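You operate a simulated robot arm through the tools that you are given. There is no shell and no other tool. Be economical: measure what you need, move in short steps, check, and stop when the job is done.

You are at the controls of a simulated robot arm. One attempt, no reset.

JOB
Wind the cord reel in and put it on the toaster shelf.
Fine: first free its catch; lock it again once it is wound.
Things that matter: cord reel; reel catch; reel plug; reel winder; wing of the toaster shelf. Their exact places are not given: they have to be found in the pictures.

It is judged by the outcome, as a careful person would: the job done as asked, and still so three seconds after it is handed in. It fails if anything else is knocked over, pushed out of place, dropped, spilled or broken.

ROBOT AND FRAMES
A 6-joint arm with a two-finger gripper on a trunk, on a base that drives. Base frame: it is fixed to the floor where the robot stands at the start and does not move with it; the origin is under the middle of the robot, x ahead of it, y to its left, z up; the surface under the hand at the start is at about z = 91. Units: cm, rad, N and s.
With the tool pointing down near the work surface it reaches from about 22 to 56 cm from the robot's upright axis, wherever it stands. Its first joint turns from -2.897 to 2.897 rad. Places, roughly: reel catch [50, 10, 100]; reel plug [50, -30, 90]; reel winder [50, 10, 100]; wing of the toaster shelf [200, 20, 50]. Payload 2.45 kg.
The tool frame sits at the grasp point between the pads (the TCP): z along the fingers, y along the line on which they close. The tips reach 2.6 cm beyond it. The gripper opens to 9.6 cm. The gripper's body begins 6.9 cm behind the TCP.
Orientation is that of the tool frame in the base frame, as [roll, pitch, yaw] about the fixed x, y, z axes, in that order (R = Rz(yaw) Ry(pitch) Rx(roll)). With the fingers straight down and closing along the base's y, the tool's x points along the base's -x, its y along +y and its z along -z.

CONTROLS
- The arm moves only by the tool step_arm. Its argument "motion" is one flat list of numbers, 7 for each row, row after row: the shift along the tool's x, y, z in mm, then the turn, a rotation vector about the tool's x, y, z in rad, then the finger opening in mm, from 0 to 96. In form: [x, y, z, ax, ay, az, hand, x, y, z, ax, ay, az, hand, ...]. A call has 1 to 20 rows; each row is the pose to reach, as a shift and turn from the pose commanded when the call began, along the tool's axes at that moment. Rows are played at 5 a second. More than 5 cm and 0.15 rad between two rows, or a gripper value outside its range, and nothing of the call is played. Where a pose cannot be reached the arm comes as near as it can. A force on the tool above 80 N (or 10 N above the force at the start of the call, whichever is more), or a blocked arm, ends the call early, and 0.2 s more pass. Each finger halts on what it meets, pressing with about 41 N; the grip force reading is that of the motor and also rises with nothing between the fingers. The clock runs only during rows and for 0.2 s after the last one: add rows that repeat a pose to give the fingers time. The reply holds the time, the measured pose of the TCP, the force on the tool along the base axes, the opening and the grip force, in the units named above and with some noise, with the torque about the TCP (base axes, N m) and any sound that the robot's microphone picked up.
- Cameras (640 x 400 px; columns grow to the right, rows downward): "scene" is now at [3.11, 13.92, 115.19]; the picture's right is [-0.20, -0.98, 0.00], its down [-0.24, 0.05, -0.97] and it looks along [0.95, -0.19, -0.24] (base axes); focal length 274 px, centre (320, 200). "wrist" rides on the gripper at [8.2, 0.3, -9.8] in the tool frame; the picture's right is [-0.04, 1.00, 0.00], its down [-0.73, -0.03, -0.68] and it looks along [-0.68, -0.03, 0.73] (tool axes); focal length 256 px, centre (320, 200).
- snapshot(camera): a new picture of that camera. It takes no simulated time.
- raise_lower(by): slides the trunk up (or, below 0, down) by that many cm; the arm and the scene camera ride with it, the base frame stays. It gives what a move gives, with no picture.
- roll_base(legs): drives the robot by 1 to 6 legs, each [ahead, turn to the left] in cm and rad, along the robot's own axes; the way and the turn of a leg run together, so that a leg with both is an arc; at most 150 cm and 3.142 rad a leg. The arm and the cameras ride along, it lands a little off, and it stops where it bumps. It gives what a move gives.
- aim_head(pan, tilt): turns the head with the scene camera to pan (to the left, within 2.705 rad either way) and tilt (down, from -0.506 to 1.204), counted from straight ahead of the robot. It gives what a move gives.
- probe_pixels(camera, pixels): for up to 12 pixels [column, row] of the newest picture of that camera ("zoom" is the newest enlarged one), the place [x, y, z] in the base frame of the surface seen there, good to about 0.3 cm. It takes no simulated time.
- close_up(camera, box): a new picture of the part [left, top, right, bottom] of that camera's present view, enlarged. It takes no simulated time.
- hand_in(): hands the job in; it is judged then, once.

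Go step by step. Measure first, check grasps and placings, and put right what went wrong. The budget is 80 turns and 68 pictures, counting those below and the enlarged ones. Unless the task says otherwise, let go and move clear before handing in, and close with one line.

The tools are called after "Request:" as name(argument=value, ...) on one line, values as JSON. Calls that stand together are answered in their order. step_arm: Moves the arm, as the interface text tells. Its arguments: {"type":"object","properties":{"motion":{"type":"array","items":{"type":"number"}}},"required":["motion"]} The other tools are called the same way: raise_lower (by) slides the trunk up or down; roll_base (legs) drives the base; aim_head (pan, tilt) turns the head that bears the scene camera; snapshot (camera) takes a picture; probe_pixels (camera, pixels) gives the place of the surface under pixels of a picture; close_up (camera, box) takes an enlarged picture of a part of a camera's view; hand_in () hands the job in.

At the start:

```text
clock: 0.0
tool_pos: [42.01, 16.3, 99.94]
ee_rot: [3.141, 0.0, 3.141]
ft_force: [-0.6, 0.1, 0.0]
wrist_torque: [-0.01, -0.02, 0.02]
finger_gap: 9.61
grasp_force: 0.0
trunk travel left (down, up): [-15.0, 0.0]
robot x, y, heading: [0.02, -0.03, 0.005]
head pan, tilt: [-0.197, 0.244]
```

scene: 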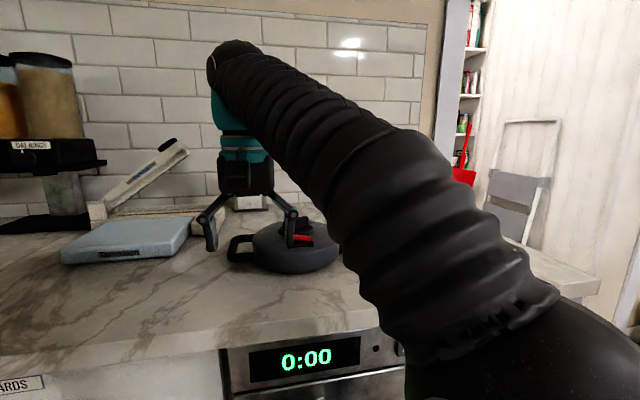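
wrist: 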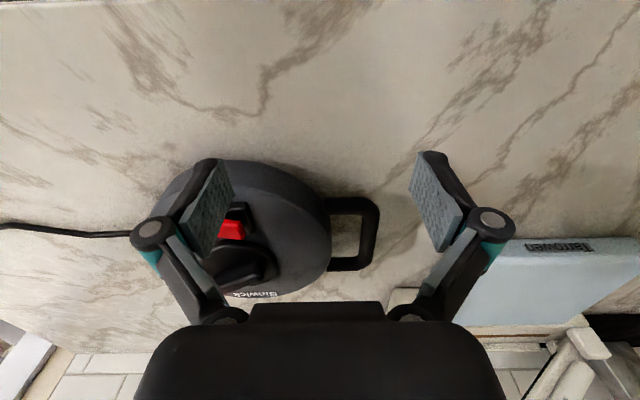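

The wrist picture shows the reel at about (250,230) with a red catch at (232,230), the handle at right (355,235) and the cord leaving left. I'll enlarge and measure.

Request:
close_up(camera="wrist", box=[120, 140, 400, 315])

Request:
close_up(camera="scene", box=[200, 180, 380, 292])

Request:
probe_pixels(camera="wrist", pixels=[[232, 228], [280, 200], [320, 240], [300, 180], [370, 235], [335, 205], [335, 265], [240, 265], [215, 280], [270, 280], [20, 228], [110, 235]])

```text
2.29 times, centred on (260, 228) of wrist
```

zoom: 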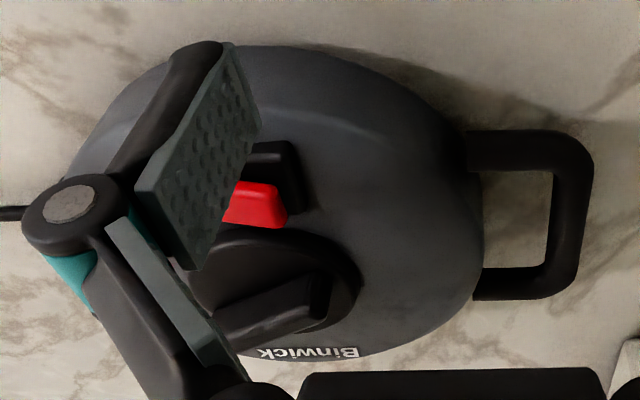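

```text
3.56 times, centred on (290, 236) of scene
```

zoom: 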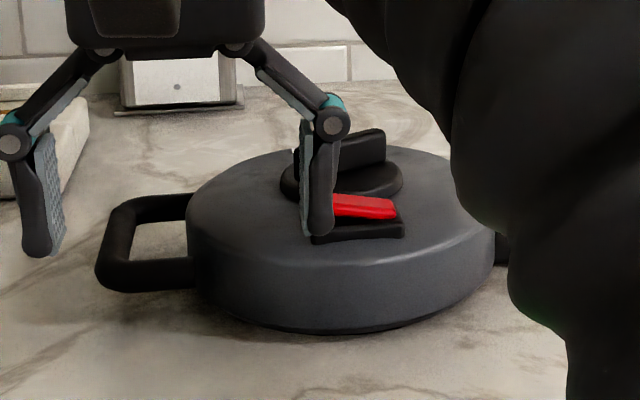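

```text
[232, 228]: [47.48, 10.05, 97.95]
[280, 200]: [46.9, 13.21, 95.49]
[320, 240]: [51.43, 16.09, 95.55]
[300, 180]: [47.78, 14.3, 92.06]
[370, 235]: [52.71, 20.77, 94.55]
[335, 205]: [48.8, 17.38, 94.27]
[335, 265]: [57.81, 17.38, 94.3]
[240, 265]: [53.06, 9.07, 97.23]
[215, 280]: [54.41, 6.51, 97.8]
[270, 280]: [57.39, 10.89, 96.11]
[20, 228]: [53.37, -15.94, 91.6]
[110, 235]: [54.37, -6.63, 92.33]
```

The finger hides part of the catch; I'll lift and back the hand off, then look.

Request:
step_arm(motion=[0, 0, -40, 0, 0, 0, 96, 20, -30, -70, 0, 0, 0, 96, 50, -60, -90, 0, 0, 0, 96, 50, -60, -90, 0, 0, 0, 96])

Request:
snapshot(camera="wrist")

Request:
aim_head(pan=-0.6, tilt=0.4)

Request:
snapshot(camera="scene")

```text
clock: 1.0
tool_pos: [37.27, 10.73, 101.23]
ee_rot: [3.139, 0.003, 3.141]
ft_force: [-0.5, 0.6, 0.2]
wrist_torque: [0.04, -0.01, 0.01]
finger_gap: 9.6
grasp_force: 0.1
out of reach, approached as far as the arm can: row 1, 2, 3, 4
trunk travel left (down, up): [-15.0, 0.0]
robot x, y, heading: [0.13, -0.05, 0.0]
head pan, tilt: [-0.197, 0.244]
```

```text
63 pictures are left
```

wrist: 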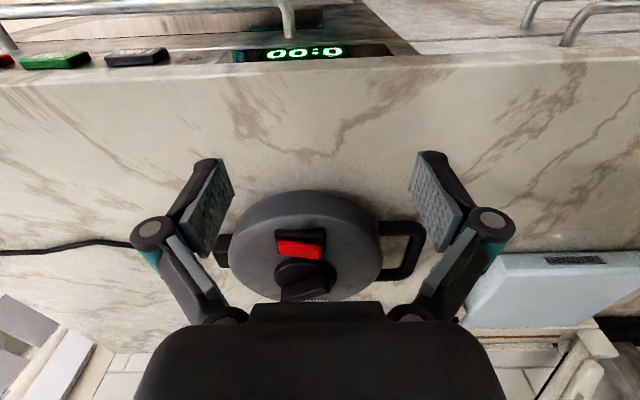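

```text
clock: 1.9
tool_pos: [37.33, 10.69, 101.2]
ee_rot: [3.141, 0.003, -3.141]
ft_force: [0.1, -0.3, -0.1]
wrist_torque: [-0.02, 0.03, 0.0]
finger_gap: 9.61
grasp_force: 0.1
trunk travel left (down, up): [-15.0, 0.0]
robot x, y, heading: [0.13, 0.36, 0.0]
head pan, tilt: [-0.6, 0.4]
```

```text
62 pictures are left
```

scene: 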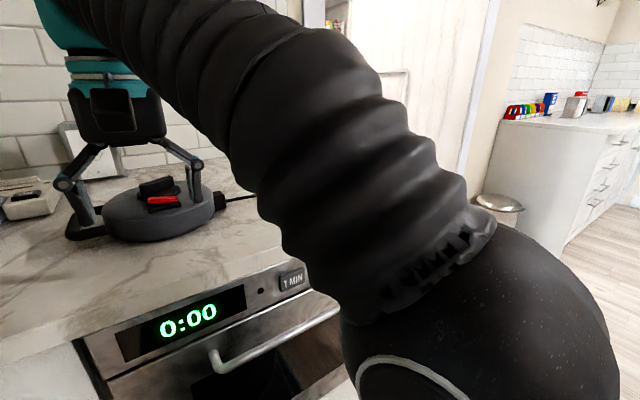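

Now the reel is unobstructed: red catch at (300,249), winder knob at (305,278). Enlarging and measuring.

Request:
close_up(camera="wrist", box=[200, 180, 440, 310])

Request:
probe_pixels(camera="wrist", pixels=[[290, 248], [312, 250], [300, 236], [290, 272], [322, 270], [300, 290], [305, 210], [385, 268], [405, 230], [415, 250], [222, 250], [20, 250]])

```text
2.67 times, centred on (320, 245) of wrist
```

zoom: 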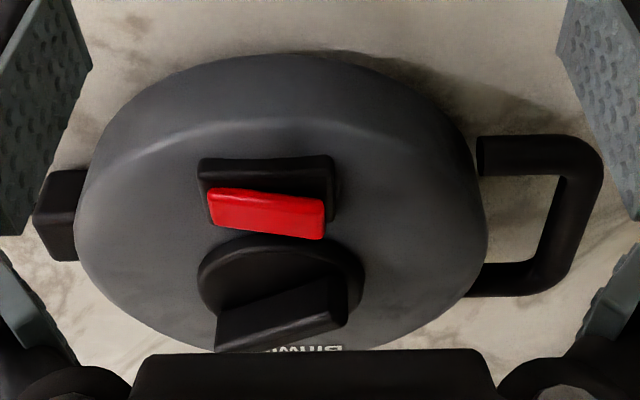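

```text
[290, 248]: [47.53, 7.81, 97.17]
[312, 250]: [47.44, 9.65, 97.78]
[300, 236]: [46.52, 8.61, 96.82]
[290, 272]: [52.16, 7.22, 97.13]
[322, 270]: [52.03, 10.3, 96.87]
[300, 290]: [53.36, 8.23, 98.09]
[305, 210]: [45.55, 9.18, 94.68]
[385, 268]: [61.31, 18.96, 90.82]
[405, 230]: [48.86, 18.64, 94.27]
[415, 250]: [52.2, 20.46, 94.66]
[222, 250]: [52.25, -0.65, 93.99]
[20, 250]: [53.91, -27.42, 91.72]
```

The catch is around [47.4, 9, 97.5] and looks like a rocker; the winder bar is near [53, 9, 98]. I'll enlarge the head view for the catch's side profile.

Request:
close_up(camera="scene", box=[90, 165, 234, 255])

Request:
close_up(camera="wrist", box=[264, 228, 344, 308])

```text
4.44 times, centred on (162, 210) of scene
```

zoom: 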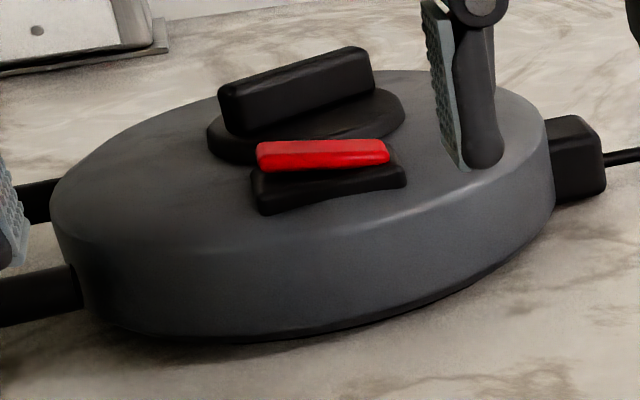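

```text
5.00 times, centred on (304, 268) of wrist
```

zoom: 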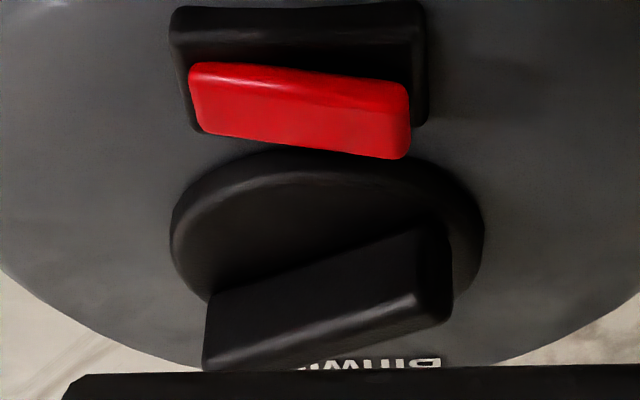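

The red rocker is tilted with its +y end raised, so pressing that end should flip it. Measuring its ends and the winder bar precisely.

Request:
probe_pixels(camera="zoom", pixels=[[205, 100], [300, 110], [390, 115], [390, 90], [395, 150], [240, 320], [400, 300], [420, 260], [225, 290], [220, 200], [330, 190], [460, 230]])

```text
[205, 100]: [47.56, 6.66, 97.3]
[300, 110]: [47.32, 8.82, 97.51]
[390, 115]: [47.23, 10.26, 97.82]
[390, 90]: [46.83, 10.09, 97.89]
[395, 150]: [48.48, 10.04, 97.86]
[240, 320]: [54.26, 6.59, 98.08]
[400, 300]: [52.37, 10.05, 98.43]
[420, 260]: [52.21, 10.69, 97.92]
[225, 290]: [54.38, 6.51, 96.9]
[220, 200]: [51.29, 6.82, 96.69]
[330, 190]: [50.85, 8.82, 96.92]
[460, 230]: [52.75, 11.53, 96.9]
```

Catch's raised end is at about [47.3, 10.2, 97.9]. I'll close the fingers and try moving over it at the current height to see how high the arm can stay there.

Request:
step_arm(motion=[0, 0, 0, 0, 0, 0, 50, 0, 0, 0, 0, 0, 0, 0, 0, 0, 0, 0, 0, 0, 0, -20, -2, 0, 0, 0, 0, 0, -40, -4, 0, 0, 0, 0, 0])

```text
clock: 3.1
tool_pos: [41.29, 10.41, 101.09]
ee_rot: [3.139, 0.005, 3.14]
ft_force: [-0.3, -0.2, 0.3]
wrist_torque: [0.02, -0.01, -0.01]
finger_gap: 0.03
grasp_force: 28.1
trunk travel left (down, up): [-15.0, 0.0]
robot x, y, heading: [0.01, 0.0, -0.0]
head pan, tilt: [-0.6, 0.4]
```

Height holds at 101.1 here. Continue to x = 47.3 above the raised end.

Request:
step_arm(motion=[-30, 0, 0, 0, 0, 0, 0, -61, 0, 0, 0, 0, 0, 0, -61, 0, 0, 0, 0, 0, 0])

Request:
close_up(camera="scene", box=[90, 145, 250, 245])

Request:
snapshot(camera="wrist")

```text
clock: 3.9
tool_pos: [47.12, 10.26, 100.22]
ee_rot: [-3.141, 0.003, 3.141]
ft_force: [-0.7, 0.5, -0.3]
wrist_torque: [0.03, 0.02, 0.0]
finger_gap: 0.0
grasp_force: 28.4
out of reach, approached as far as the arm can: row 1, 2, 3
trunk travel left (down, up): [-15.0, 0.0]
robot x, y, heading: [0.03, 0.08, 0.003]
head pan, tilt: [-0.6, 0.4]
```

```text
4.00 times, centred on (170, 195) of scene
```

zoom: 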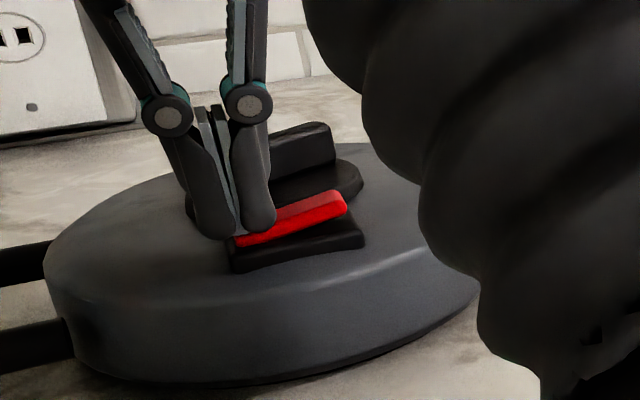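

```text
57 pictures are left
```

wrist: 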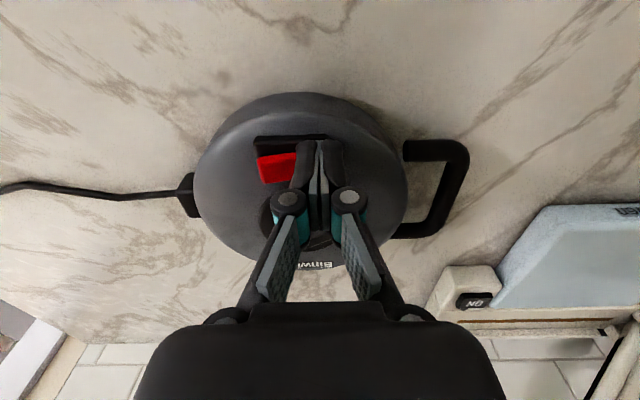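

The finger dipped to z≈100.2 and the rocker now seems tilted the other way in the head view. I'll press a few mm more to be sure, then back off and look.

Request:
step_arm(motion=[0, 0, 4, 0, 0, 0, 0, 0, 0, 7, 0, 0, 0, 0, 0, 0, 0, 0, 0, 0, 0, 40, 0, -6, 0, 0, 0, 0, 80, 0, -6, 0, 0, 0, 0, 100, 0, -6, 0, 0, 0, 0])

Request:
close_up(camera="wrist", box=[200, 180, 440, 330])

Request:
close_up(camera="scene", box=[90, 145, 250, 245])

```text
clock: 5.3
tool_pos: [36.96, 10.29, 100.79]
ee_rot: [-3.141, 0.001, 3.141]
ft_force: [0.3, -0.8, 0.4]
wrist_torque: [-0.01, 0.04, 0.0]
finger_gap: 0.0
grasp_force: 28.1
trunk travel left (down, up): [-15.0, 0.0]
robot x, y, heading: [0.38, 0.41, -0.003]
head pan, tilt: [-0.6, 0.4]
```

```text
2.67 times, centred on (320, 255) of wrist
```

zoom: 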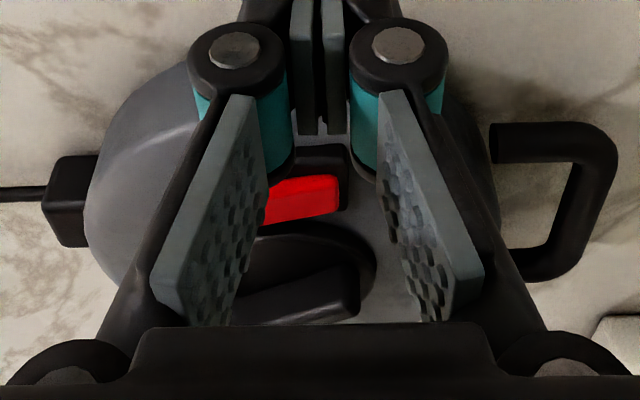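

```text
4.00 times, centred on (170, 195) of scene
```

zoom: 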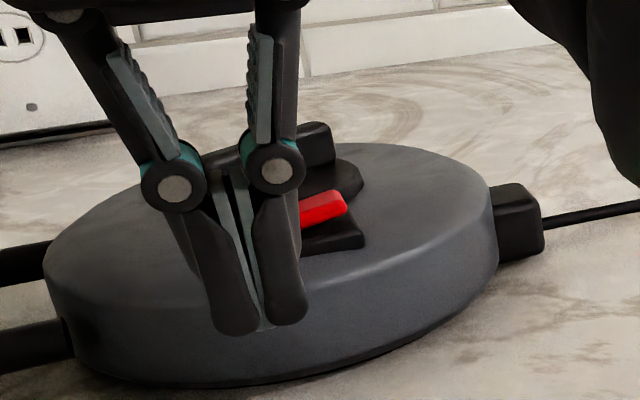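

The rocker is now down at +y and up at −y: the catch is freed. The winder at x≈53.5 is far out where the arm loses height, so I'll check the clearance between the counter edge and the robot for driving closer.

Request:
aim_head(pan=0.3, tilt=1.1)

Request:
snapshot(camera="scene")

```text
clock: 6.5
tool_pos: [37.03, 10.29, 100.78]
ee_rot: [-3.14, -0.001, 3.141]
ft_force: [0.4, 0.0, 0.1]
wrist_torque: [-0.01, 0.0, 0.01]
finger_gap: 0.01
grasp_force: 28.3
trunk travel left (down, up): [-15.0, 0.0]
robot x, y, heading: [-0.18, -0.01, 0.002]
head pan, tilt: [0.3, 1.1]
```

```text
54 pictures are left
```

scene: 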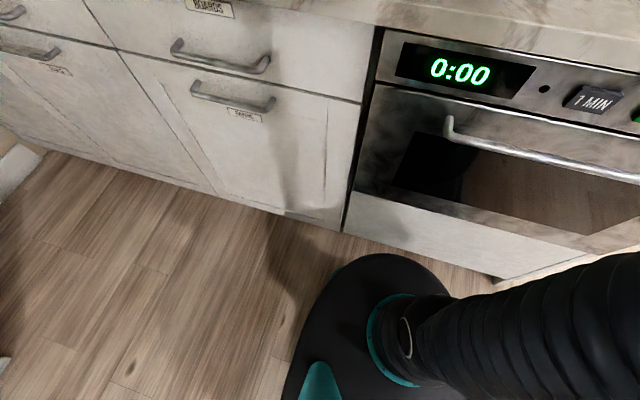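

Request:
probe_pixels(camera="scene", pixels=[[380, 256], [340, 270], [330, 230], [420, 255], [480, 35], [480, 150], [220, 62], [540, 160], [400, 20], [460, 275], [300, 350]])

```text
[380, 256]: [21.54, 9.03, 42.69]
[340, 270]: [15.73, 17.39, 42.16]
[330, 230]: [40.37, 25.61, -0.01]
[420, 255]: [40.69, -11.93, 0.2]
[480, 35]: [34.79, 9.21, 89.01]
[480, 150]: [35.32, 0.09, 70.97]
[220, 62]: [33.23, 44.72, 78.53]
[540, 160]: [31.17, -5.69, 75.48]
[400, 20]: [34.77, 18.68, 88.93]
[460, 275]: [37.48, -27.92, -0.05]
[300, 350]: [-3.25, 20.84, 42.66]
```

The base front is at x≈21.5 and the oven at ≈35 (its handle at 31, z 75, above the base), so 8 cm forward is safe. I'll retract the hand a bit first, then drive.

Request:
step_arm(motion=[25, 0, -5, 0, 0, 0, 0, 50, 0, -10, 0, 0, 0, 0])

Request:
roll_base(legs=[[8, 0]])

Request:
aim_head(pan=-0.5, tilt=0.45)

Request:
snapshot(camera="scene")

Request:
snapshot(camera="wrist")

```text
clock: 7.1
tool_pos: [32.15, 10.29, 100.82]
ee_rot: [3.139, 0.003, -3.141]
ft_force: [0.7, 0.8, -0.6]
wrist_torque: [-0.02, 0.05, 0.01]
finger_gap: 0.0
grasp_force: 28.9
out of reach, approached as far as the arm can: row 2
trunk travel left (down, up): [-15.0, 0.0]
robot x, y, heading: [-0.23, 0.15, 0.001]
head pan, tilt: [0.3, 1.1]
```

```text
clock: 8.1
tool_pos: [40.19, 10.39, 101.03]
ee_rot: [3.14, 0.002, -3.141]
ft_force: [-0.3, -0.1, -0.2]
wrist_torque: [0.04, 0.01, -0.01]
finger_gap: 0.0
grasp_force: 28.5
trunk travel left (down, up): [-15.0, 0.0]
robot x, y, heading: [7.9, -0.02, 0.001]
head pan, tilt: [0.3, 1.1]
```

```text
clock: 9.3
tool_pos: [40.23, 10.35, 100.86]
ee_rot: [3.138, 0.005, 3.141]
ft_force: [-0.7, 0.5, 0.5]
wrist_torque: [0.0, -0.01, -0.02]
finger_gap: 0.0
grasp_force: 28.3
trunk travel left (down, up): [-15.0, 0.0]
robot x, y, heading: [8.14, -0.13, -0.004]
head pan, tilt: [-0.499, 0.45]
```

```text
53 pictures are left
```

scene: 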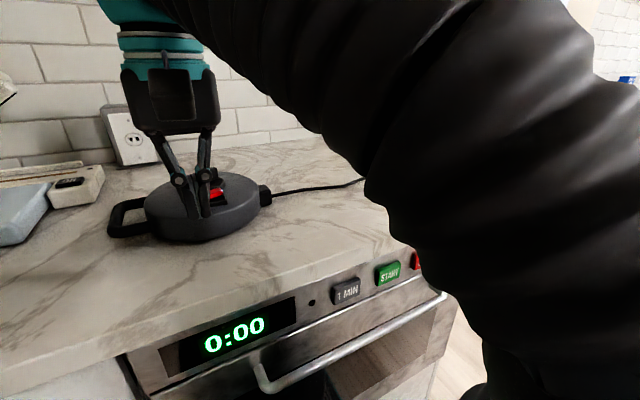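

```text
52 pictures are left
```

wrist: 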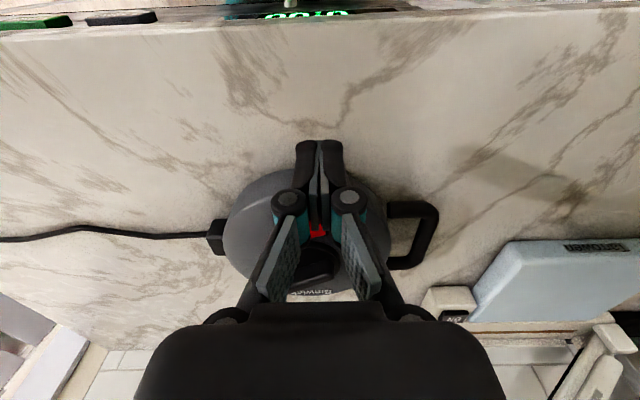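

Before winding, I want to see the plug end of the cord, so I'll swing the hand toward −y for a look.

Request:
step_arm(motion=[15, -40, 0, 0, 0, 0, 30, 15, -80, 0, 0, 0, 0, 60, 15, -120, 0, 0, 0, 0, 96, 15, -160, 0, 0, 0, 0, 96])

Request:
snapshot(camera="wrist")

```text
clock: 10.3
tool_pos: [38.81, -5.76, 100.57]
ee_rot: [3.141, 0.007, -3.141]
ft_force: [-0.7, 0.6, 0.8]
wrist_torque: [0.01, -0.03, 0.02]
finger_gap: 9.56
grasp_force: 0.2
out of reach, approached as far as the arm can: row 2
trunk travel left (down, up): [-15.0, 0.0]
robot x, y, heading: [8.02, 0.28, -0.002]
head pan, tilt: [-0.499, 0.45]
```

```text
51 pictures are left
```

wrist: 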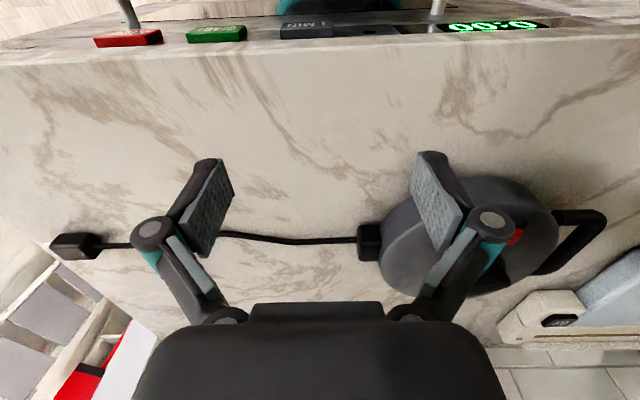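

The plug lies free at (75,247), so winding is possible. Now I'll go to the winder with fingers wide straddling it (arriving from −x), first aligning in y.

Request:
step_arm(motion=[0, 45, 0, 0, 0, 0, 96, 0, 90, 0, 0, 0, 0, 96, 0, 142, 0, 0, 0, 0, 96, -40, 142, 0, 0, 0, 0, 96, -40, 142, 0, 0, 0, 0, 96])

Request:
close_up(camera="wrist", box=[200, 150, 440, 310])

```text
refused: row 3 steps farther than a row can; nothing moved
```

```text
2.50 times, centred on (320, 230) of wrist
```

zoom: 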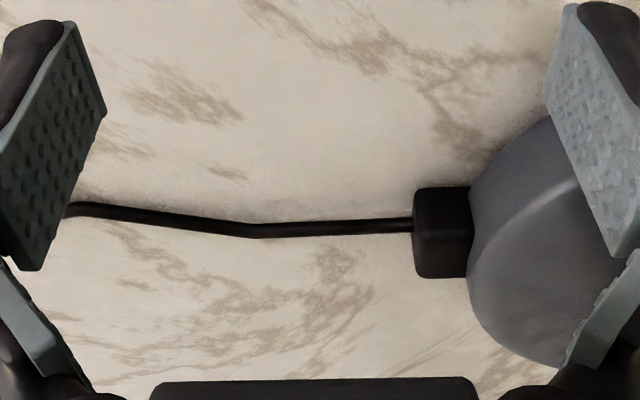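

Refused because one row was 52 mm; I'll use smaller steps.

Request:
step_arm(motion=[0, 45, 0, 0, 0, 0, 96, 0, 90, 0, 0, 0, 0, 96, 0, 130, 0, 0, 0, 0, 96, -10, 142, 0, 0, 0, 0, 96, -40, 142, 0, 0, 0, 0, 96, -40, 142, 0, 0, 0, 0, 96])

Request:
close_up(camera="wrist", box=[220, 150, 420, 310])

```text
clock: 11.7
tool_pos: [42.78, 8.63, 100.89]
ee_rot: [3.14, 0.004, -3.141]
ft_force: [-0.4, -0.5, -0.1]
wrist_torque: [-0.01, -0.03, 0.0]
finger_gap: 9.6
grasp_force: 0.1
out of reach, approached as far as the arm can: row 1, 2
trunk travel left (down, up): [-15.0, 0.0]
robot x, y, heading: [8.03, -0.31, 0.004]
head pan, tilt: [-0.499, 0.45]
```

```text
2.50 times, centred on (320, 230) of wrist
```

zoom: 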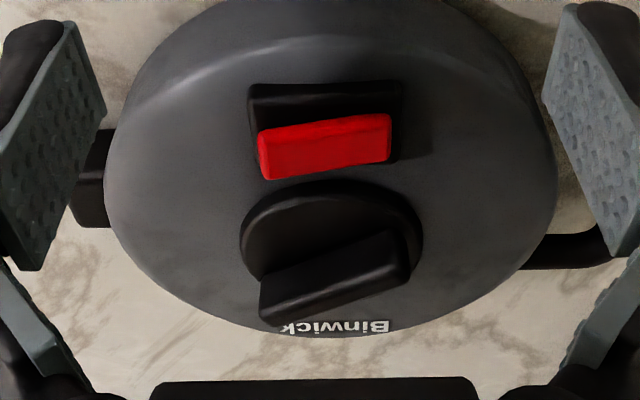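

Request:
probe_pixels(camera="zoom", pixels=[[270, 285], [390, 240], [405, 270], [270, 310], [335, 265], [335, 280], [330, 190], [245, 245], [420, 240], [270, 150], [380, 135], [330, 325]])

```text
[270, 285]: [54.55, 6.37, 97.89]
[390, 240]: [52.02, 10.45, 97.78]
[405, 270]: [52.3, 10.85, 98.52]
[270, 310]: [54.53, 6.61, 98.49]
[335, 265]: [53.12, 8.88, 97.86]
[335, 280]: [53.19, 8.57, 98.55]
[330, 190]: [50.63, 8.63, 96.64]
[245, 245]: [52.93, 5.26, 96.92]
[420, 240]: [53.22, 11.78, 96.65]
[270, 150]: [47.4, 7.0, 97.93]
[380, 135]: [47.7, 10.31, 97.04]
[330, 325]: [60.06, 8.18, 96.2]
```

Winder centre ≈ [53.9, 8.5], bar top z 98.5, disc top 96.8, bar turned ~0.555 rad from the y axis. I'll move over it with fingers wide, then narrow to 62 mm.

Request:
step_arm(motion=[-40, 0, 2, 0, 0, 0, 96, -80, -1, 5, 0, 0, 0, 96, -111, -1, 8, 0, 0, 0, 96, -111, -1, 8, 0, 0, 0, 62, -111, -1, 8, 0, 0, 0, 62])

Request:
snapshot(camera="wrist")

```text
clock: 12.9
tool_pos: [53.69, 8.48, 100.21]
ee_rot: [3.14, 0.003, -3.142]
ft_force: [-0.4, 1.0, 0.0]
wrist_torque: [0.01, 0.01, 0.02]
finger_gap: 6.2
grasp_force: 0.0
trunk travel left (down, up): [-15.0, 0.0]
robot x, y, heading: [7.97, -0.06, 0.004]
head pan, tilt: [-0.499, 0.45]
```

```text
48 pictures are left
```

wrist: 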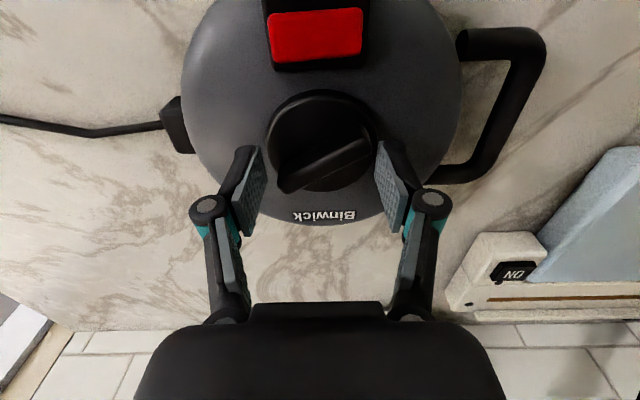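

Checking the alignment between tips and knob by probing the disc and bar in this steeper view.

Request:
close_up(camera="wrist", box=[220, 60, 420, 240])

Request:
probe_pixels(camera="wrist", pixels=[[322, 95], [320, 188], [271, 140], [373, 130], [282, 170], [300, 185], [345, 145], [365, 150], [330, 163], [320, 152], [350, 130], [325, 158]])

```text
2.22 times, centred on (320, 150) of wrist
```

zoom: 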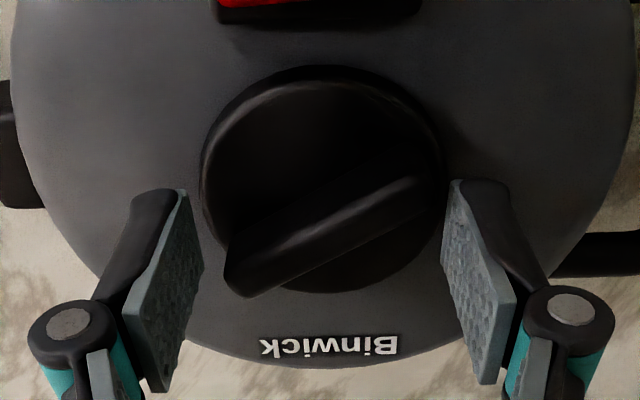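

```text
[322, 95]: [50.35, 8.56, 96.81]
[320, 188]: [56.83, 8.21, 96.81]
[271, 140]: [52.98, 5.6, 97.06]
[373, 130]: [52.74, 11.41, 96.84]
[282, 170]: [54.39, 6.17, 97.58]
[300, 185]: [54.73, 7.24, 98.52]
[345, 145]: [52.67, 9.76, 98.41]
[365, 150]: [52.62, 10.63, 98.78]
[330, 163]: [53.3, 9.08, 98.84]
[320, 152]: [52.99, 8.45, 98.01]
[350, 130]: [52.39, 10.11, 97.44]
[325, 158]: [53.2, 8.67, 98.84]
```

The centre ≈ [53.6, 8.5] matches the TCP. Rotating the hand +1.02 rad to align with the bar at 62 mm opening.

Request:
step_arm(motion=[0, 0, 0, 0, 0, 0.15, 62, 0, 0, 0, 0, 0, 0.29, 62, 0, 0, 0, 0, 0, 0.44, 62, 0, 0, 0, 0, 0, 0.58, 62, 0, 0, 0, 0, 0, 0.73, 62, 0, 0, 0, 0, 0, 0.88, 62, 0, 0, 0, 0, 0, 1.02, 62, 0, 0, 0, 0, 0, 1.02, 62])

Request:
close_up(camera="wrist", box=[220, 60, 420, 240])

```text
clock: 14.7
tool_pos: [53.72, 8.29, 100.17]
ee_rot: [3.138, -0.001, 2.122]
ft_force: [0.5, 0.8, 0.5]
wrist_torque: [0.02, -0.02, -0.02]
finger_gap: 6.21
grasp_force: 0.0
trunk travel left (down, up): [-15.0, 0.0]
robot x, y, heading: [7.75, -0.34, -0.002]
head pan, tilt: [-0.499, 0.45]
```

```text
2.22 times, centred on (320, 150) of wrist
```

zoom: 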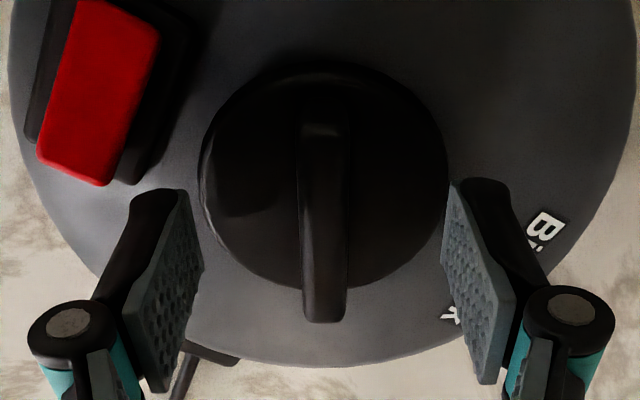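

The bar is centred and aligned between the fingers. Lowering 4 mm and closing on it.

Request:
step_arm(motion=[0, 0, 4, 0, 0, 0, 62, 0, 0, 4, 0, 0, 0, 30, 0, 0, 4, 0, 0, 0, 0, 0, 0, 4, 0, 0, 0, 0, 0, 0, 4, 0, 0, 0, 0])

Request:
close_up(camera="wrist", box=[220, 60, 420, 240])

```text
clock: 15.9
tool_pos: [53.92, 8.4, 99.87]
ee_rot: [3.139, 0.001, 2.123]
ft_force: [1.5, 3.3, 2.6]
wrist_torque: [0.09, -0.05, -0.63]
finger_gap: 1.19
grasp_force: 38.9
trunk travel left (down, up): [-15.0, 0.0]
robot x, y, heading: [7.77, -0.37, -0.001]
head pan, tilt: [-0.499, 0.45]
```

```text
2.22 times, centred on (320, 150) of wrist
```

zoom: 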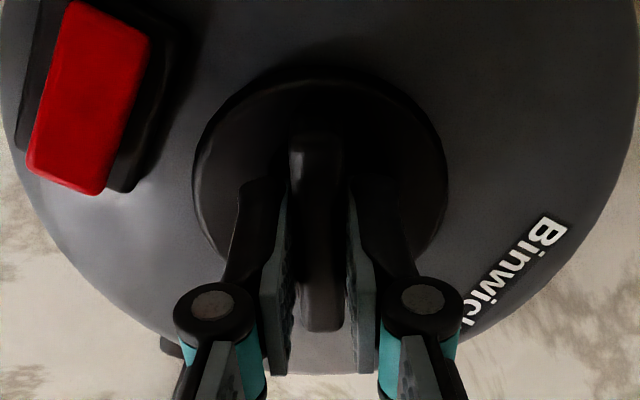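

Firm grip (1.19 cm). I'll try a small turn of −0.45 rad about tool z and watch torque, sound and the cord.

Request:
step_arm(motion=[0, 0, 0, 0, 0, -0.12, 0, 0, 0, 0, 0, 0, -0.24, 0, 0, 0, 0, 0, 0, -0.36, 0, 0, 0, 0, 0, 0, -0.48, 0])

Request:
snapshot(camera="wrist")

```text
clock: 16.9
tool_pos: [53.85, 8.42, 99.7]
ee_rot: [3.137, 0.001, 2.604]
ft_force: [0.1, -1.4, 0.1]
wrist_torque: [0.05, 0.01, -0.38]
finger_gap: 1.2
grasp_force: 38.7
trunk travel left (down, up): [-15.0, 0.0]
robot x, y, heading: [8.03, -0.16, 0.001]
head pan, tilt: [-0.499, 0.45]
```

```text
44 pictures are left
```

wrist: 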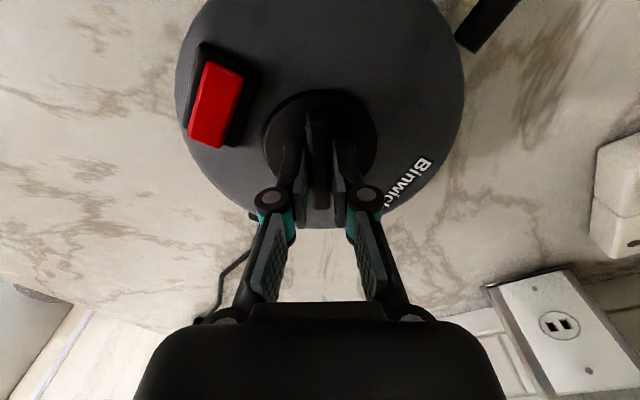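

The red catch and the lettering kept their place in the hand's view: the whole reel turned with the knob, so this direction (counter-clockwise from above) is blocked. I'll turn back and on the other way.

Request:
step_arm(motion=[0, 0, 0, 0, 0, 0.12, 0, 0, 0, 0, 0, 0, 0.24, 0, 0, 0, 0, 0, 0, 0.36, 0, 0, 0, 0, 0, 0, 0.48, 0, 0, 0, 0, 0, 0, 0.6, 0, 0, 0, 0, 0, 0, 0.72, 0, 0, 0, 0, 0, 0, 0.84, 0])

Request:
snapshot(camera="wrist")

```text
clock: 18.5
tool_pos: [53.8, 8.41, 99.72]
ee_rot: [3.139, 0.001, 1.76]
ft_force: [1.6, -1.7, -0.7]
wrist_torque: [-0.34, -0.04, -0.01]
finger_gap: 1.19
grasp_force: 39.1
trunk travel left (down, up): [-15.0, 0.0]
robot x, y, heading: [7.83, 0.25, -0.001]
head pan, tilt: [-0.499, 0.45]
```

```text
43 pictures are left
```

wrist: 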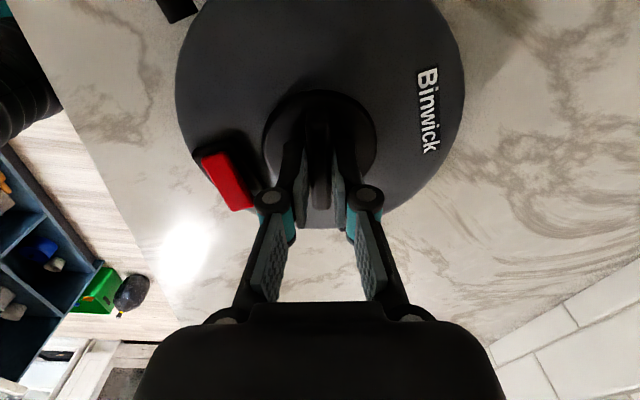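

This direction (clockwise from above) turns the knob relative to the reel—the catch moved in view to (228,180). Continue winding to +1.2 rad further.

Request:
step_arm(motion=[0, 0, 0, 0, 0, 0.14, 0, 0, 0, 0, 0, 0, 0.28, 0, 0, 0, 0, 0, 0, 0.42, 0, 0, 0, 0, 0, 0, 0.56, 0, 0, 0, 0, 0, 0, 0.7, 0, 0, 0, 0, 0, 0, 0.84, 0, 0, 0, 0, 0, 0, 0.98, 0, 0, 0, 0, 0, 0, 1.12, 0, 0, 0, 0, 0, 0, 1.26, 0])

Request:
snapshot(camera="wrist")

Request:
snapshot(camera="scene")

```text
clock: 20.5
tool_pos: [53.76, 8.45, 99.62]
ee_rot: [3.141, -0.004, 0.499]
ft_force: [0.4, 1.1, -0.1]
wrist_torque: [-0.42, 0.68, -0.02]
finger_gap: 1.16
grasp_force: 39.2
trunk travel left (down, up): [-15.0, 0.0]
robot x, y, heading: [7.75, 0.21, 0.001]
head pan, tilt: [-0.499, 0.45]
```

```text
42 pictures are left
```

wrist: 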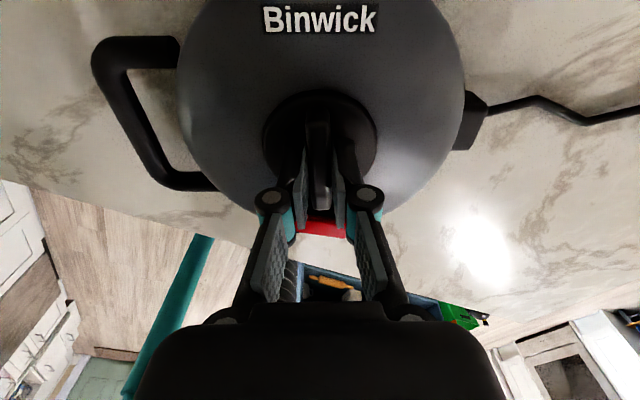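

```text
41 pictures are left
```

scene: 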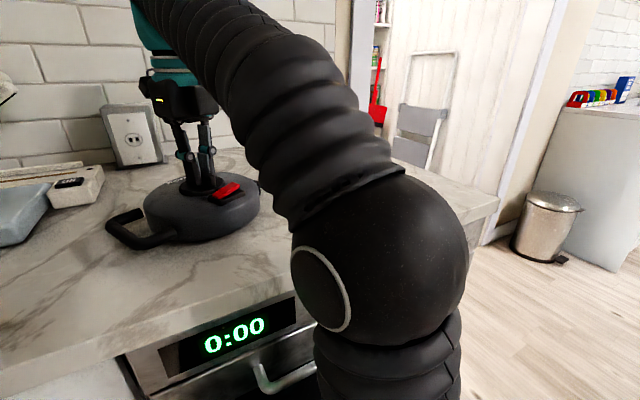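

The knob turned well. Now open, swing back by π (the bar is symmetric) in two calls and regrip.

Request:
step_arm(motion=[0, 0, 0, 0, 0, 0, 62, 0, 0, 0, 0, 0, 0, 62, 0, 0, 0, 0, 0, -0.145, 62, 0, 0, 0, 0, 0, -0.29, 62, 0, 0, 0, 0, 0, -0.435, 62, 0, 0, 0, 0, 0, -0.58, 62, 0, 0, 0, 0, 0, -0.725, 62, 0, 0, 0, 0, 0, -0.87, 62, 0, 0, 0, 0, 0, -1.015, 62, 0, 0, 0, 0, 0, -1.16, 62, 0, 0, 0, 0, 0, -1.305, 62, 0, 0, 0, 0, 0, -1.45, 62, 0, 0, 0, 0, 0, -1.595, 62, 0, 0, 0, 0, 0, -1.74, 62])

Request:
step_arm(motion=[0, 0, 0, 0, 0, -0.14, 62, 0, 0, 0, 0, 0, -0.28, 62, 0, 0, 0, 0, 0, -0.42, 62, 0, 0, 0, 0, 0, -0.56, 62, 0, 0, 0, 0, 0, -0.7, 62, 0, 0, 0, 0, 0, -0.84, 62, 0, 0, 0, 0, 0, -0.98, 62, 0, 0, 0, 0, 0, -1.12, 62, 0, 0, 0, 0, 0, -1.26, 62, 0, 0, 0, 0, 0, -1.4, 62, 0, 0, 0, 0, 0, -1.4, 62])

Request:
snapshot(camera="wrist")

```text
clock: 23.5
tool_pos: [53.77, 8.44, 99.89]
ee_rot: [3.137, 0.001, 2.246]
ft_force: [-0.1, -0.2, 0.5]
wrist_torque: [0.01, 0.02, -0.01]
finger_gap: 6.21
grasp_force: 0.1
trunk travel left (down, up): [-15.0, 0.0]
robot x, y, heading: [8.33, -0.16, 0.001]
head pan, tilt: [-0.499, 0.45]
```

```text
clock: 25.9
tool_pos: [53.73, 8.45, 99.84]
ee_rot: [3.141, 0.004, -2.638]
ft_force: [0.7, -0.3, 0.4]
wrist_torque: [0.03, -0.01, 0.02]
finger_gap: 6.22
grasp_force: 0.1
trunk travel left (down, up): [-15.0, 0.0]
robot x, y, heading: [8.07, 0.03, -0.0]
head pan, tilt: [-0.499, 0.45]
```

```text
40 pictures are left
```

wrist: 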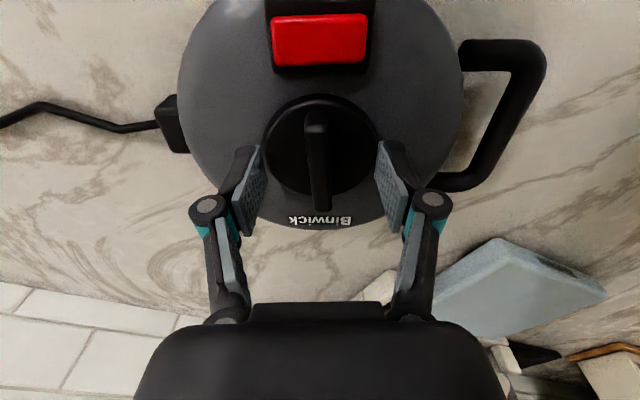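

Aligned again. Close and wind +2.5 rad, then +0.62.

Request:
step_arm(motion=[0, 0, 0, 0, 0, 0, 30, 0, 0, 0, 0, 0, 0, 0, 0, 0, 0, 0, 0, 0, 0, 0, 0, 0, 0, 0, 0.147, 0, 0, 0, 0, 0, 0, 0.294, 0, 0, 0, 0, 0, 0, 0.441, 0, 0, 0, 0, 0, 0, 0.588, 0, 0, 0, 0, 0, 0, 0.735, 0, 0, 0, 0, 0, 0, 0.882, 0, 0, 0, 0, 0, 0, 1.029, 0, 0, 0, 0, 0, 0, 1.176, 0, 0, 0, 0, 0, 0, 1.323, 0, 0, 0, 0, 0, 0, 1.47, 0, 0, 0, 0, 0, 0, 1.617, 0, 0, 0, 0, 0, 0, 1.764, 0, 0, 0, 0, 0, 0, 1.911, 0, 0, 0, 0, 0, 0, 2.058, 0, 0, 0, 0, 0, 0, 2.205, 0, 0, 0, 0, 0, 0, 2.352, 0, 0, 0, 0, 0, 0, 2.499, 0])

Request:
step_arm(motion=[0, 0, 0, 0, 0, 0.13, 0, 0, 0, 0, 0, 0, 0.26, 0, 0, 0, 0, 0, 0, 0.39, 0, 0, 0, 0, 0, 0, 0.52, 0, 0, 0, 0, 0, 0, 0.64, 0])

Request:
snapshot(camera="wrist")

```text
clock: 30.1
tool_pos: [53.82, 8.49, 99.86]
ee_rot: [3.139, -0.002, 1.139]
ft_force: [7.2, 8.4, 12.3]
wrist_torque: [-0.71, 0.23, -0.01]
finger_gap: 1.18
grasp_force: 39.0
trunk travel left (down, up): [-15.0, 0.0]
robot x, y, heading: [7.98, 0.33, -0.001]
head pan, tilt: [-0.499, 0.45]
```

```text
clock: 31.3
tool_pos: [53.87, 8.45, 99.75]
ee_rot: [3.14, -0.006, 0.501]
ft_force: [13.2, 4.3, 14.0]
wrist_torque: [0.02, -0.25, 0.02]
finger_gap: 1.2
grasp_force: 38.0
trunk travel left (down, up): [-15.0, 0.0]
robot x, y, heading: [7.88, -0.09, 0.006]
head pan, tilt: [-0.499, 0.45]
```

```text
39 pictures are left
```

wrist: 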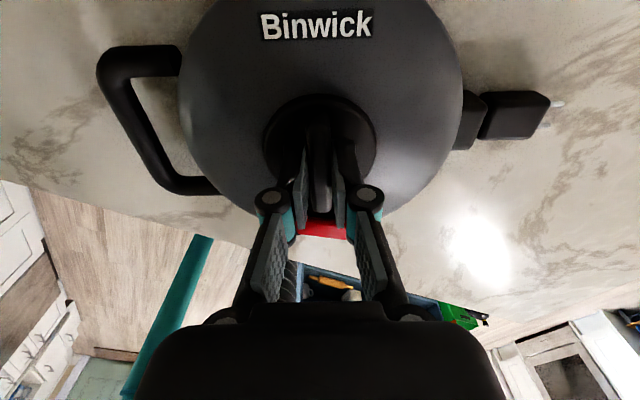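

The plug is now drawn up to the reel at (515,115). Enlarging to see whether it is fully home.

Request:
close_up(camera="wrist", box=[400, 60, 600, 180])

```text
3.20 times, centred on (500, 120) of wrist
```

zoom: 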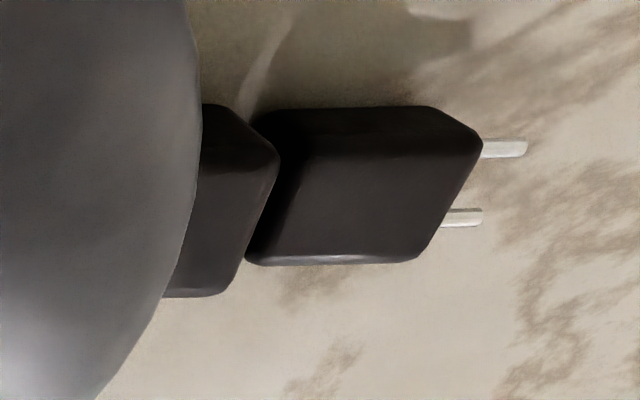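

It looks almost touching. I'll give a further 0.22 rad to see whether the winder is at its stop.

Request:
step_arm(motion=[0, 0, 0, 0, 0, 0.08, 0, 0, 0, 0, 0, 0, 0.16, 0, 0, 0, 0, 0, 0, 0.22, 0, 0, 0, 0, 0, 0, 0.22, 0])

Request:
snapshot(camera="wrist")

```text
clock: 32.3
tool_pos: [54.21, 6.4, 99.83]
ee_rot: [3.14, -0.002, 0.288]
ft_force: [-3.5, 3.3, -0.2]
wrist_torque: [0.06, -0.04, 0.08]
finger_gap: 1.19
grasp_force: 38.9
out of reach, approached as far as the arm can: row 3, 4
trunk travel left (down, up): [-15.0, 0.0]
robot x, y, heading: [8.08, 0.21, -0.0]
head pan, tilt: [-0.499, 0.45]
```

```text
37 pictures are left
```

wrist: 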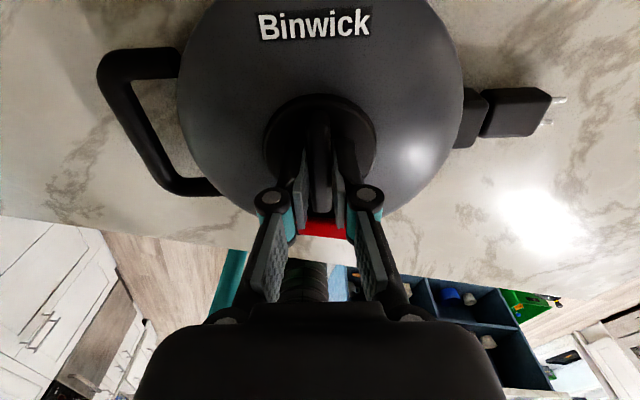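

The whole reel moved with the hand now, so the winder is at its stop: wound. I'll open wide, lift slightly, and back off toward the robot straddling the catch, then rotate the hand back.

Request:
step_arm(motion=[0, 0, 0, 0, 0, 0, 60, 0, 0, -4, 0, 0, 0, 96, 0, 0, -5, 0, 0, 0, 96, -40, 0, -6, 0, 0, 0, 96, -80, 0, -8, 0, 0, 0, 96, -120, 0, -8, 0, 0, 0, 96, -150, 0, -8, 0, 0, 0, 96])

Request:
snapshot(camera="scene")

```text
clock: 33.9
tool_pos: [39.79, 2.32, 100.38]
ee_rot: [-3.141, -0.002, 0.283]
ft_force: [0.0, -0.3, -0.4]
wrist_torque: [0.02, 0.04, -0.01]
finger_gap: 9.6
grasp_force: 0.1
trunk travel left (down, up): [-15.0, 0.0]
robot x, y, heading: [7.95, -0.02, 0.0]
head pan, tilt: [-0.499, 0.45]
```

```text
36 pictures are left
```

scene: 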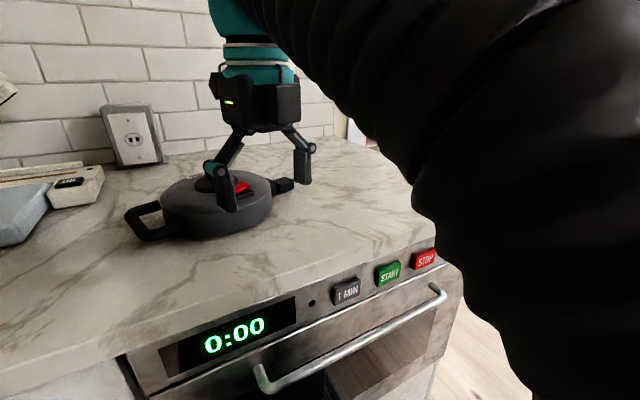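

Clear. Now close the fingers and rotate back toward the nominal yaw, then look at the catch.

Request:
step_arm(motion=[0, 0, 0, 0, 0, 0, 40, 0, 0, 0, 0, 0, 0, 0, 0, 0, 0, 0, 0, -0.148, 0, 0, 0, 0, 0, 0, -0.296, 0, 0, 0, 0, 0, 0, -0.444, 0, 0, 0, 0, 0, 0, -0.592, 0, 0, 0, 0, 0, 0, -0.74, 0, 0, 0, 0, 0, 0, -0.888, 0, 0, 0, 0, 0, 0, -1.036, 0, 0, 0, 0, 0, 0, -1.184, 0, 0, 0, 0, 0, 0, -1.332, 0, 0, 0, 0, 0, 0, -1.48, 0, 0, 0, 0, 0, 0, -1.628, 0, 0, 0, 0, 0, 0, -1.776, 0, 0, 0, 0, 0, 0, -1.924, 0, 0, 0, 0, 0, 0, -2.072, 0, 0, 0, 0, 0, 0, -2.22, 0, 0, 0, 0, 0, 0, -2.368, 0, 0, 0, 0, 0, 0, -2.516, 0, 0, 0, 0, 0, 0, -2.664, 0])

Request:
snapshot(camera="wrist")

Request:
close_up(camera="scene", box=[110, 150, 310, 260])

```text
clock: 38.1
tool_pos: [39.74, 2.24, 100.53]
ee_rot: [3.14, 0.004, 2.951]
ft_force: [-0.3, 0.0, 0.0]
wrist_torque: [0.01, 0.01, 0.01]
finger_gap: 0.0
grasp_force: 28.1
trunk travel left (down, up): [-15.0, 0.0]
robot x, y, heading: [7.54, 0.17, 0.001]
head pan, tilt: [-0.499, 0.45]
```

```text
35 pictures are left
```

wrist: 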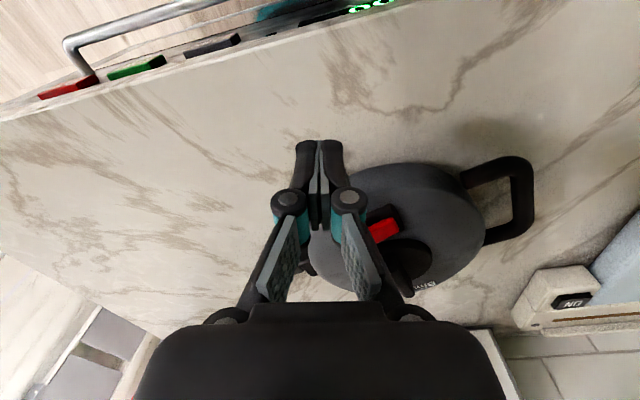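

```text
3.20 times, centred on (210, 205) of scene
```

zoom: 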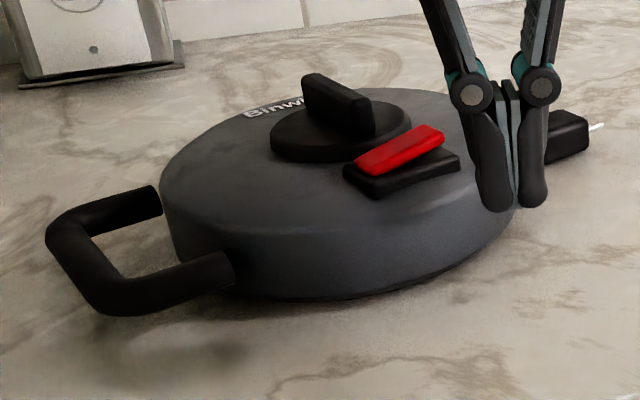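

The raised end of the catch is its −y end, at zoom (435,140). Measuring it.

Request:
probe_pixels(camera="zoom", pixels=[[430, 135], [400, 150], [365, 165], [435, 142], [455, 165], [350, 185], [335, 105], [365, 80], [60, 255], [150, 200], [210, 280], [570, 135]])

```text
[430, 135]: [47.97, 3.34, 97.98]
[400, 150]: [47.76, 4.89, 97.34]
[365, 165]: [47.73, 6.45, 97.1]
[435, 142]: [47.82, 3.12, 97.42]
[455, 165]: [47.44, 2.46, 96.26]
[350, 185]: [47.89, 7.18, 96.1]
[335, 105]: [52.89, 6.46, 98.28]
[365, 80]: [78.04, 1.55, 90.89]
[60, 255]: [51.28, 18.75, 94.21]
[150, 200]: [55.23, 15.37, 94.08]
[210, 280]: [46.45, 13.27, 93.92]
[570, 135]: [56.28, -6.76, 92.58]
```

Raised end at [48.0, 3.3, 98]. I'll move above it as high as possible, press down, then back off.

Request:
step_arm(motion=[0, 10, -5, 0, 0, 0, 0, -30, 20, -5, 0, 0, 0, 0, -60, 25, -5, 0, 0, 0, 0, -80, 26, -5, 0, 0, 0, 0, -80, 26, -5, 0, 0, 0, 0])

Request:
close_up(camera="scene", box=[170, 130, 310, 230])

```text
clock: 39.3
tool_pos: [48.18, 3.34, 101.2]
ee_rot: [3.142, 0.004, 2.946]
ft_force: [1.2, 0.5, -0.6]
wrist_torque: [0.0, 0.04, 0.02]
finger_gap: 0.01
grasp_force: 28.0
trunk travel left (down, up): [-15.0, 0.0]
robot x, y, heading: [8.0, 0.03, 0.003]
head pan, tilt: [-0.499, 0.45]
```

```text
4.00 times, centred on (240, 180) of scene
```

zoom: 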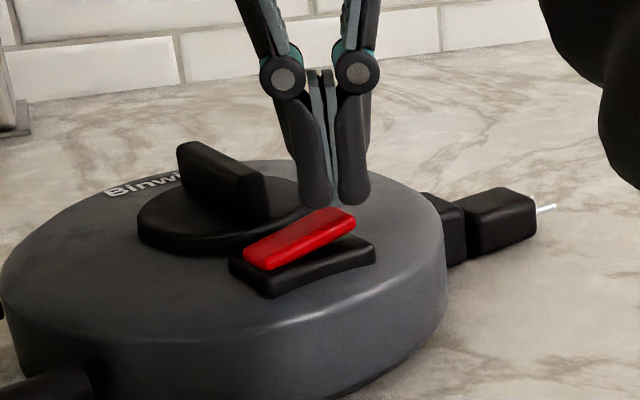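

Tips hover just above the raised end. Shift 3 mm nearer and press down ~14 mm, then rise.

Request:
step_arm(motion=[3, 0, 5, 0, 0, 0, 0, 3, 0, 10, 0, 0, 0, 0, 3, 0, 14, 0, 0, 0, 0, 3, 0, 14, 0, 0, 0, 0, 3, 0, 0, 0, 0, 0, 0])

Request:
close_up(camera="scene", box=[170, 130, 310, 230])

```text
clock: 40.5
tool_pos: [47.76, 3.39, 100.98]
ee_rot: [3.14, 0.003, 2.949]
ft_force: [1.2, 0.0, -0.2]
wrist_torque: [0.04, 0.0, 0.0]
finger_gap: 0.02
grasp_force: 28.5
trunk travel left (down, up): [-15.0, 0.0]
robot x, y, heading: [7.96, -0.25, -0.0]
head pan, tilt: [-0.499, 0.45]
```

```text
4.00 times, centred on (240, 180) of scene
```

zoom: 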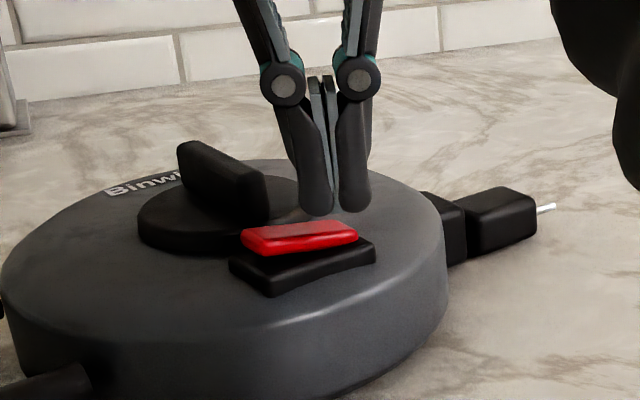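

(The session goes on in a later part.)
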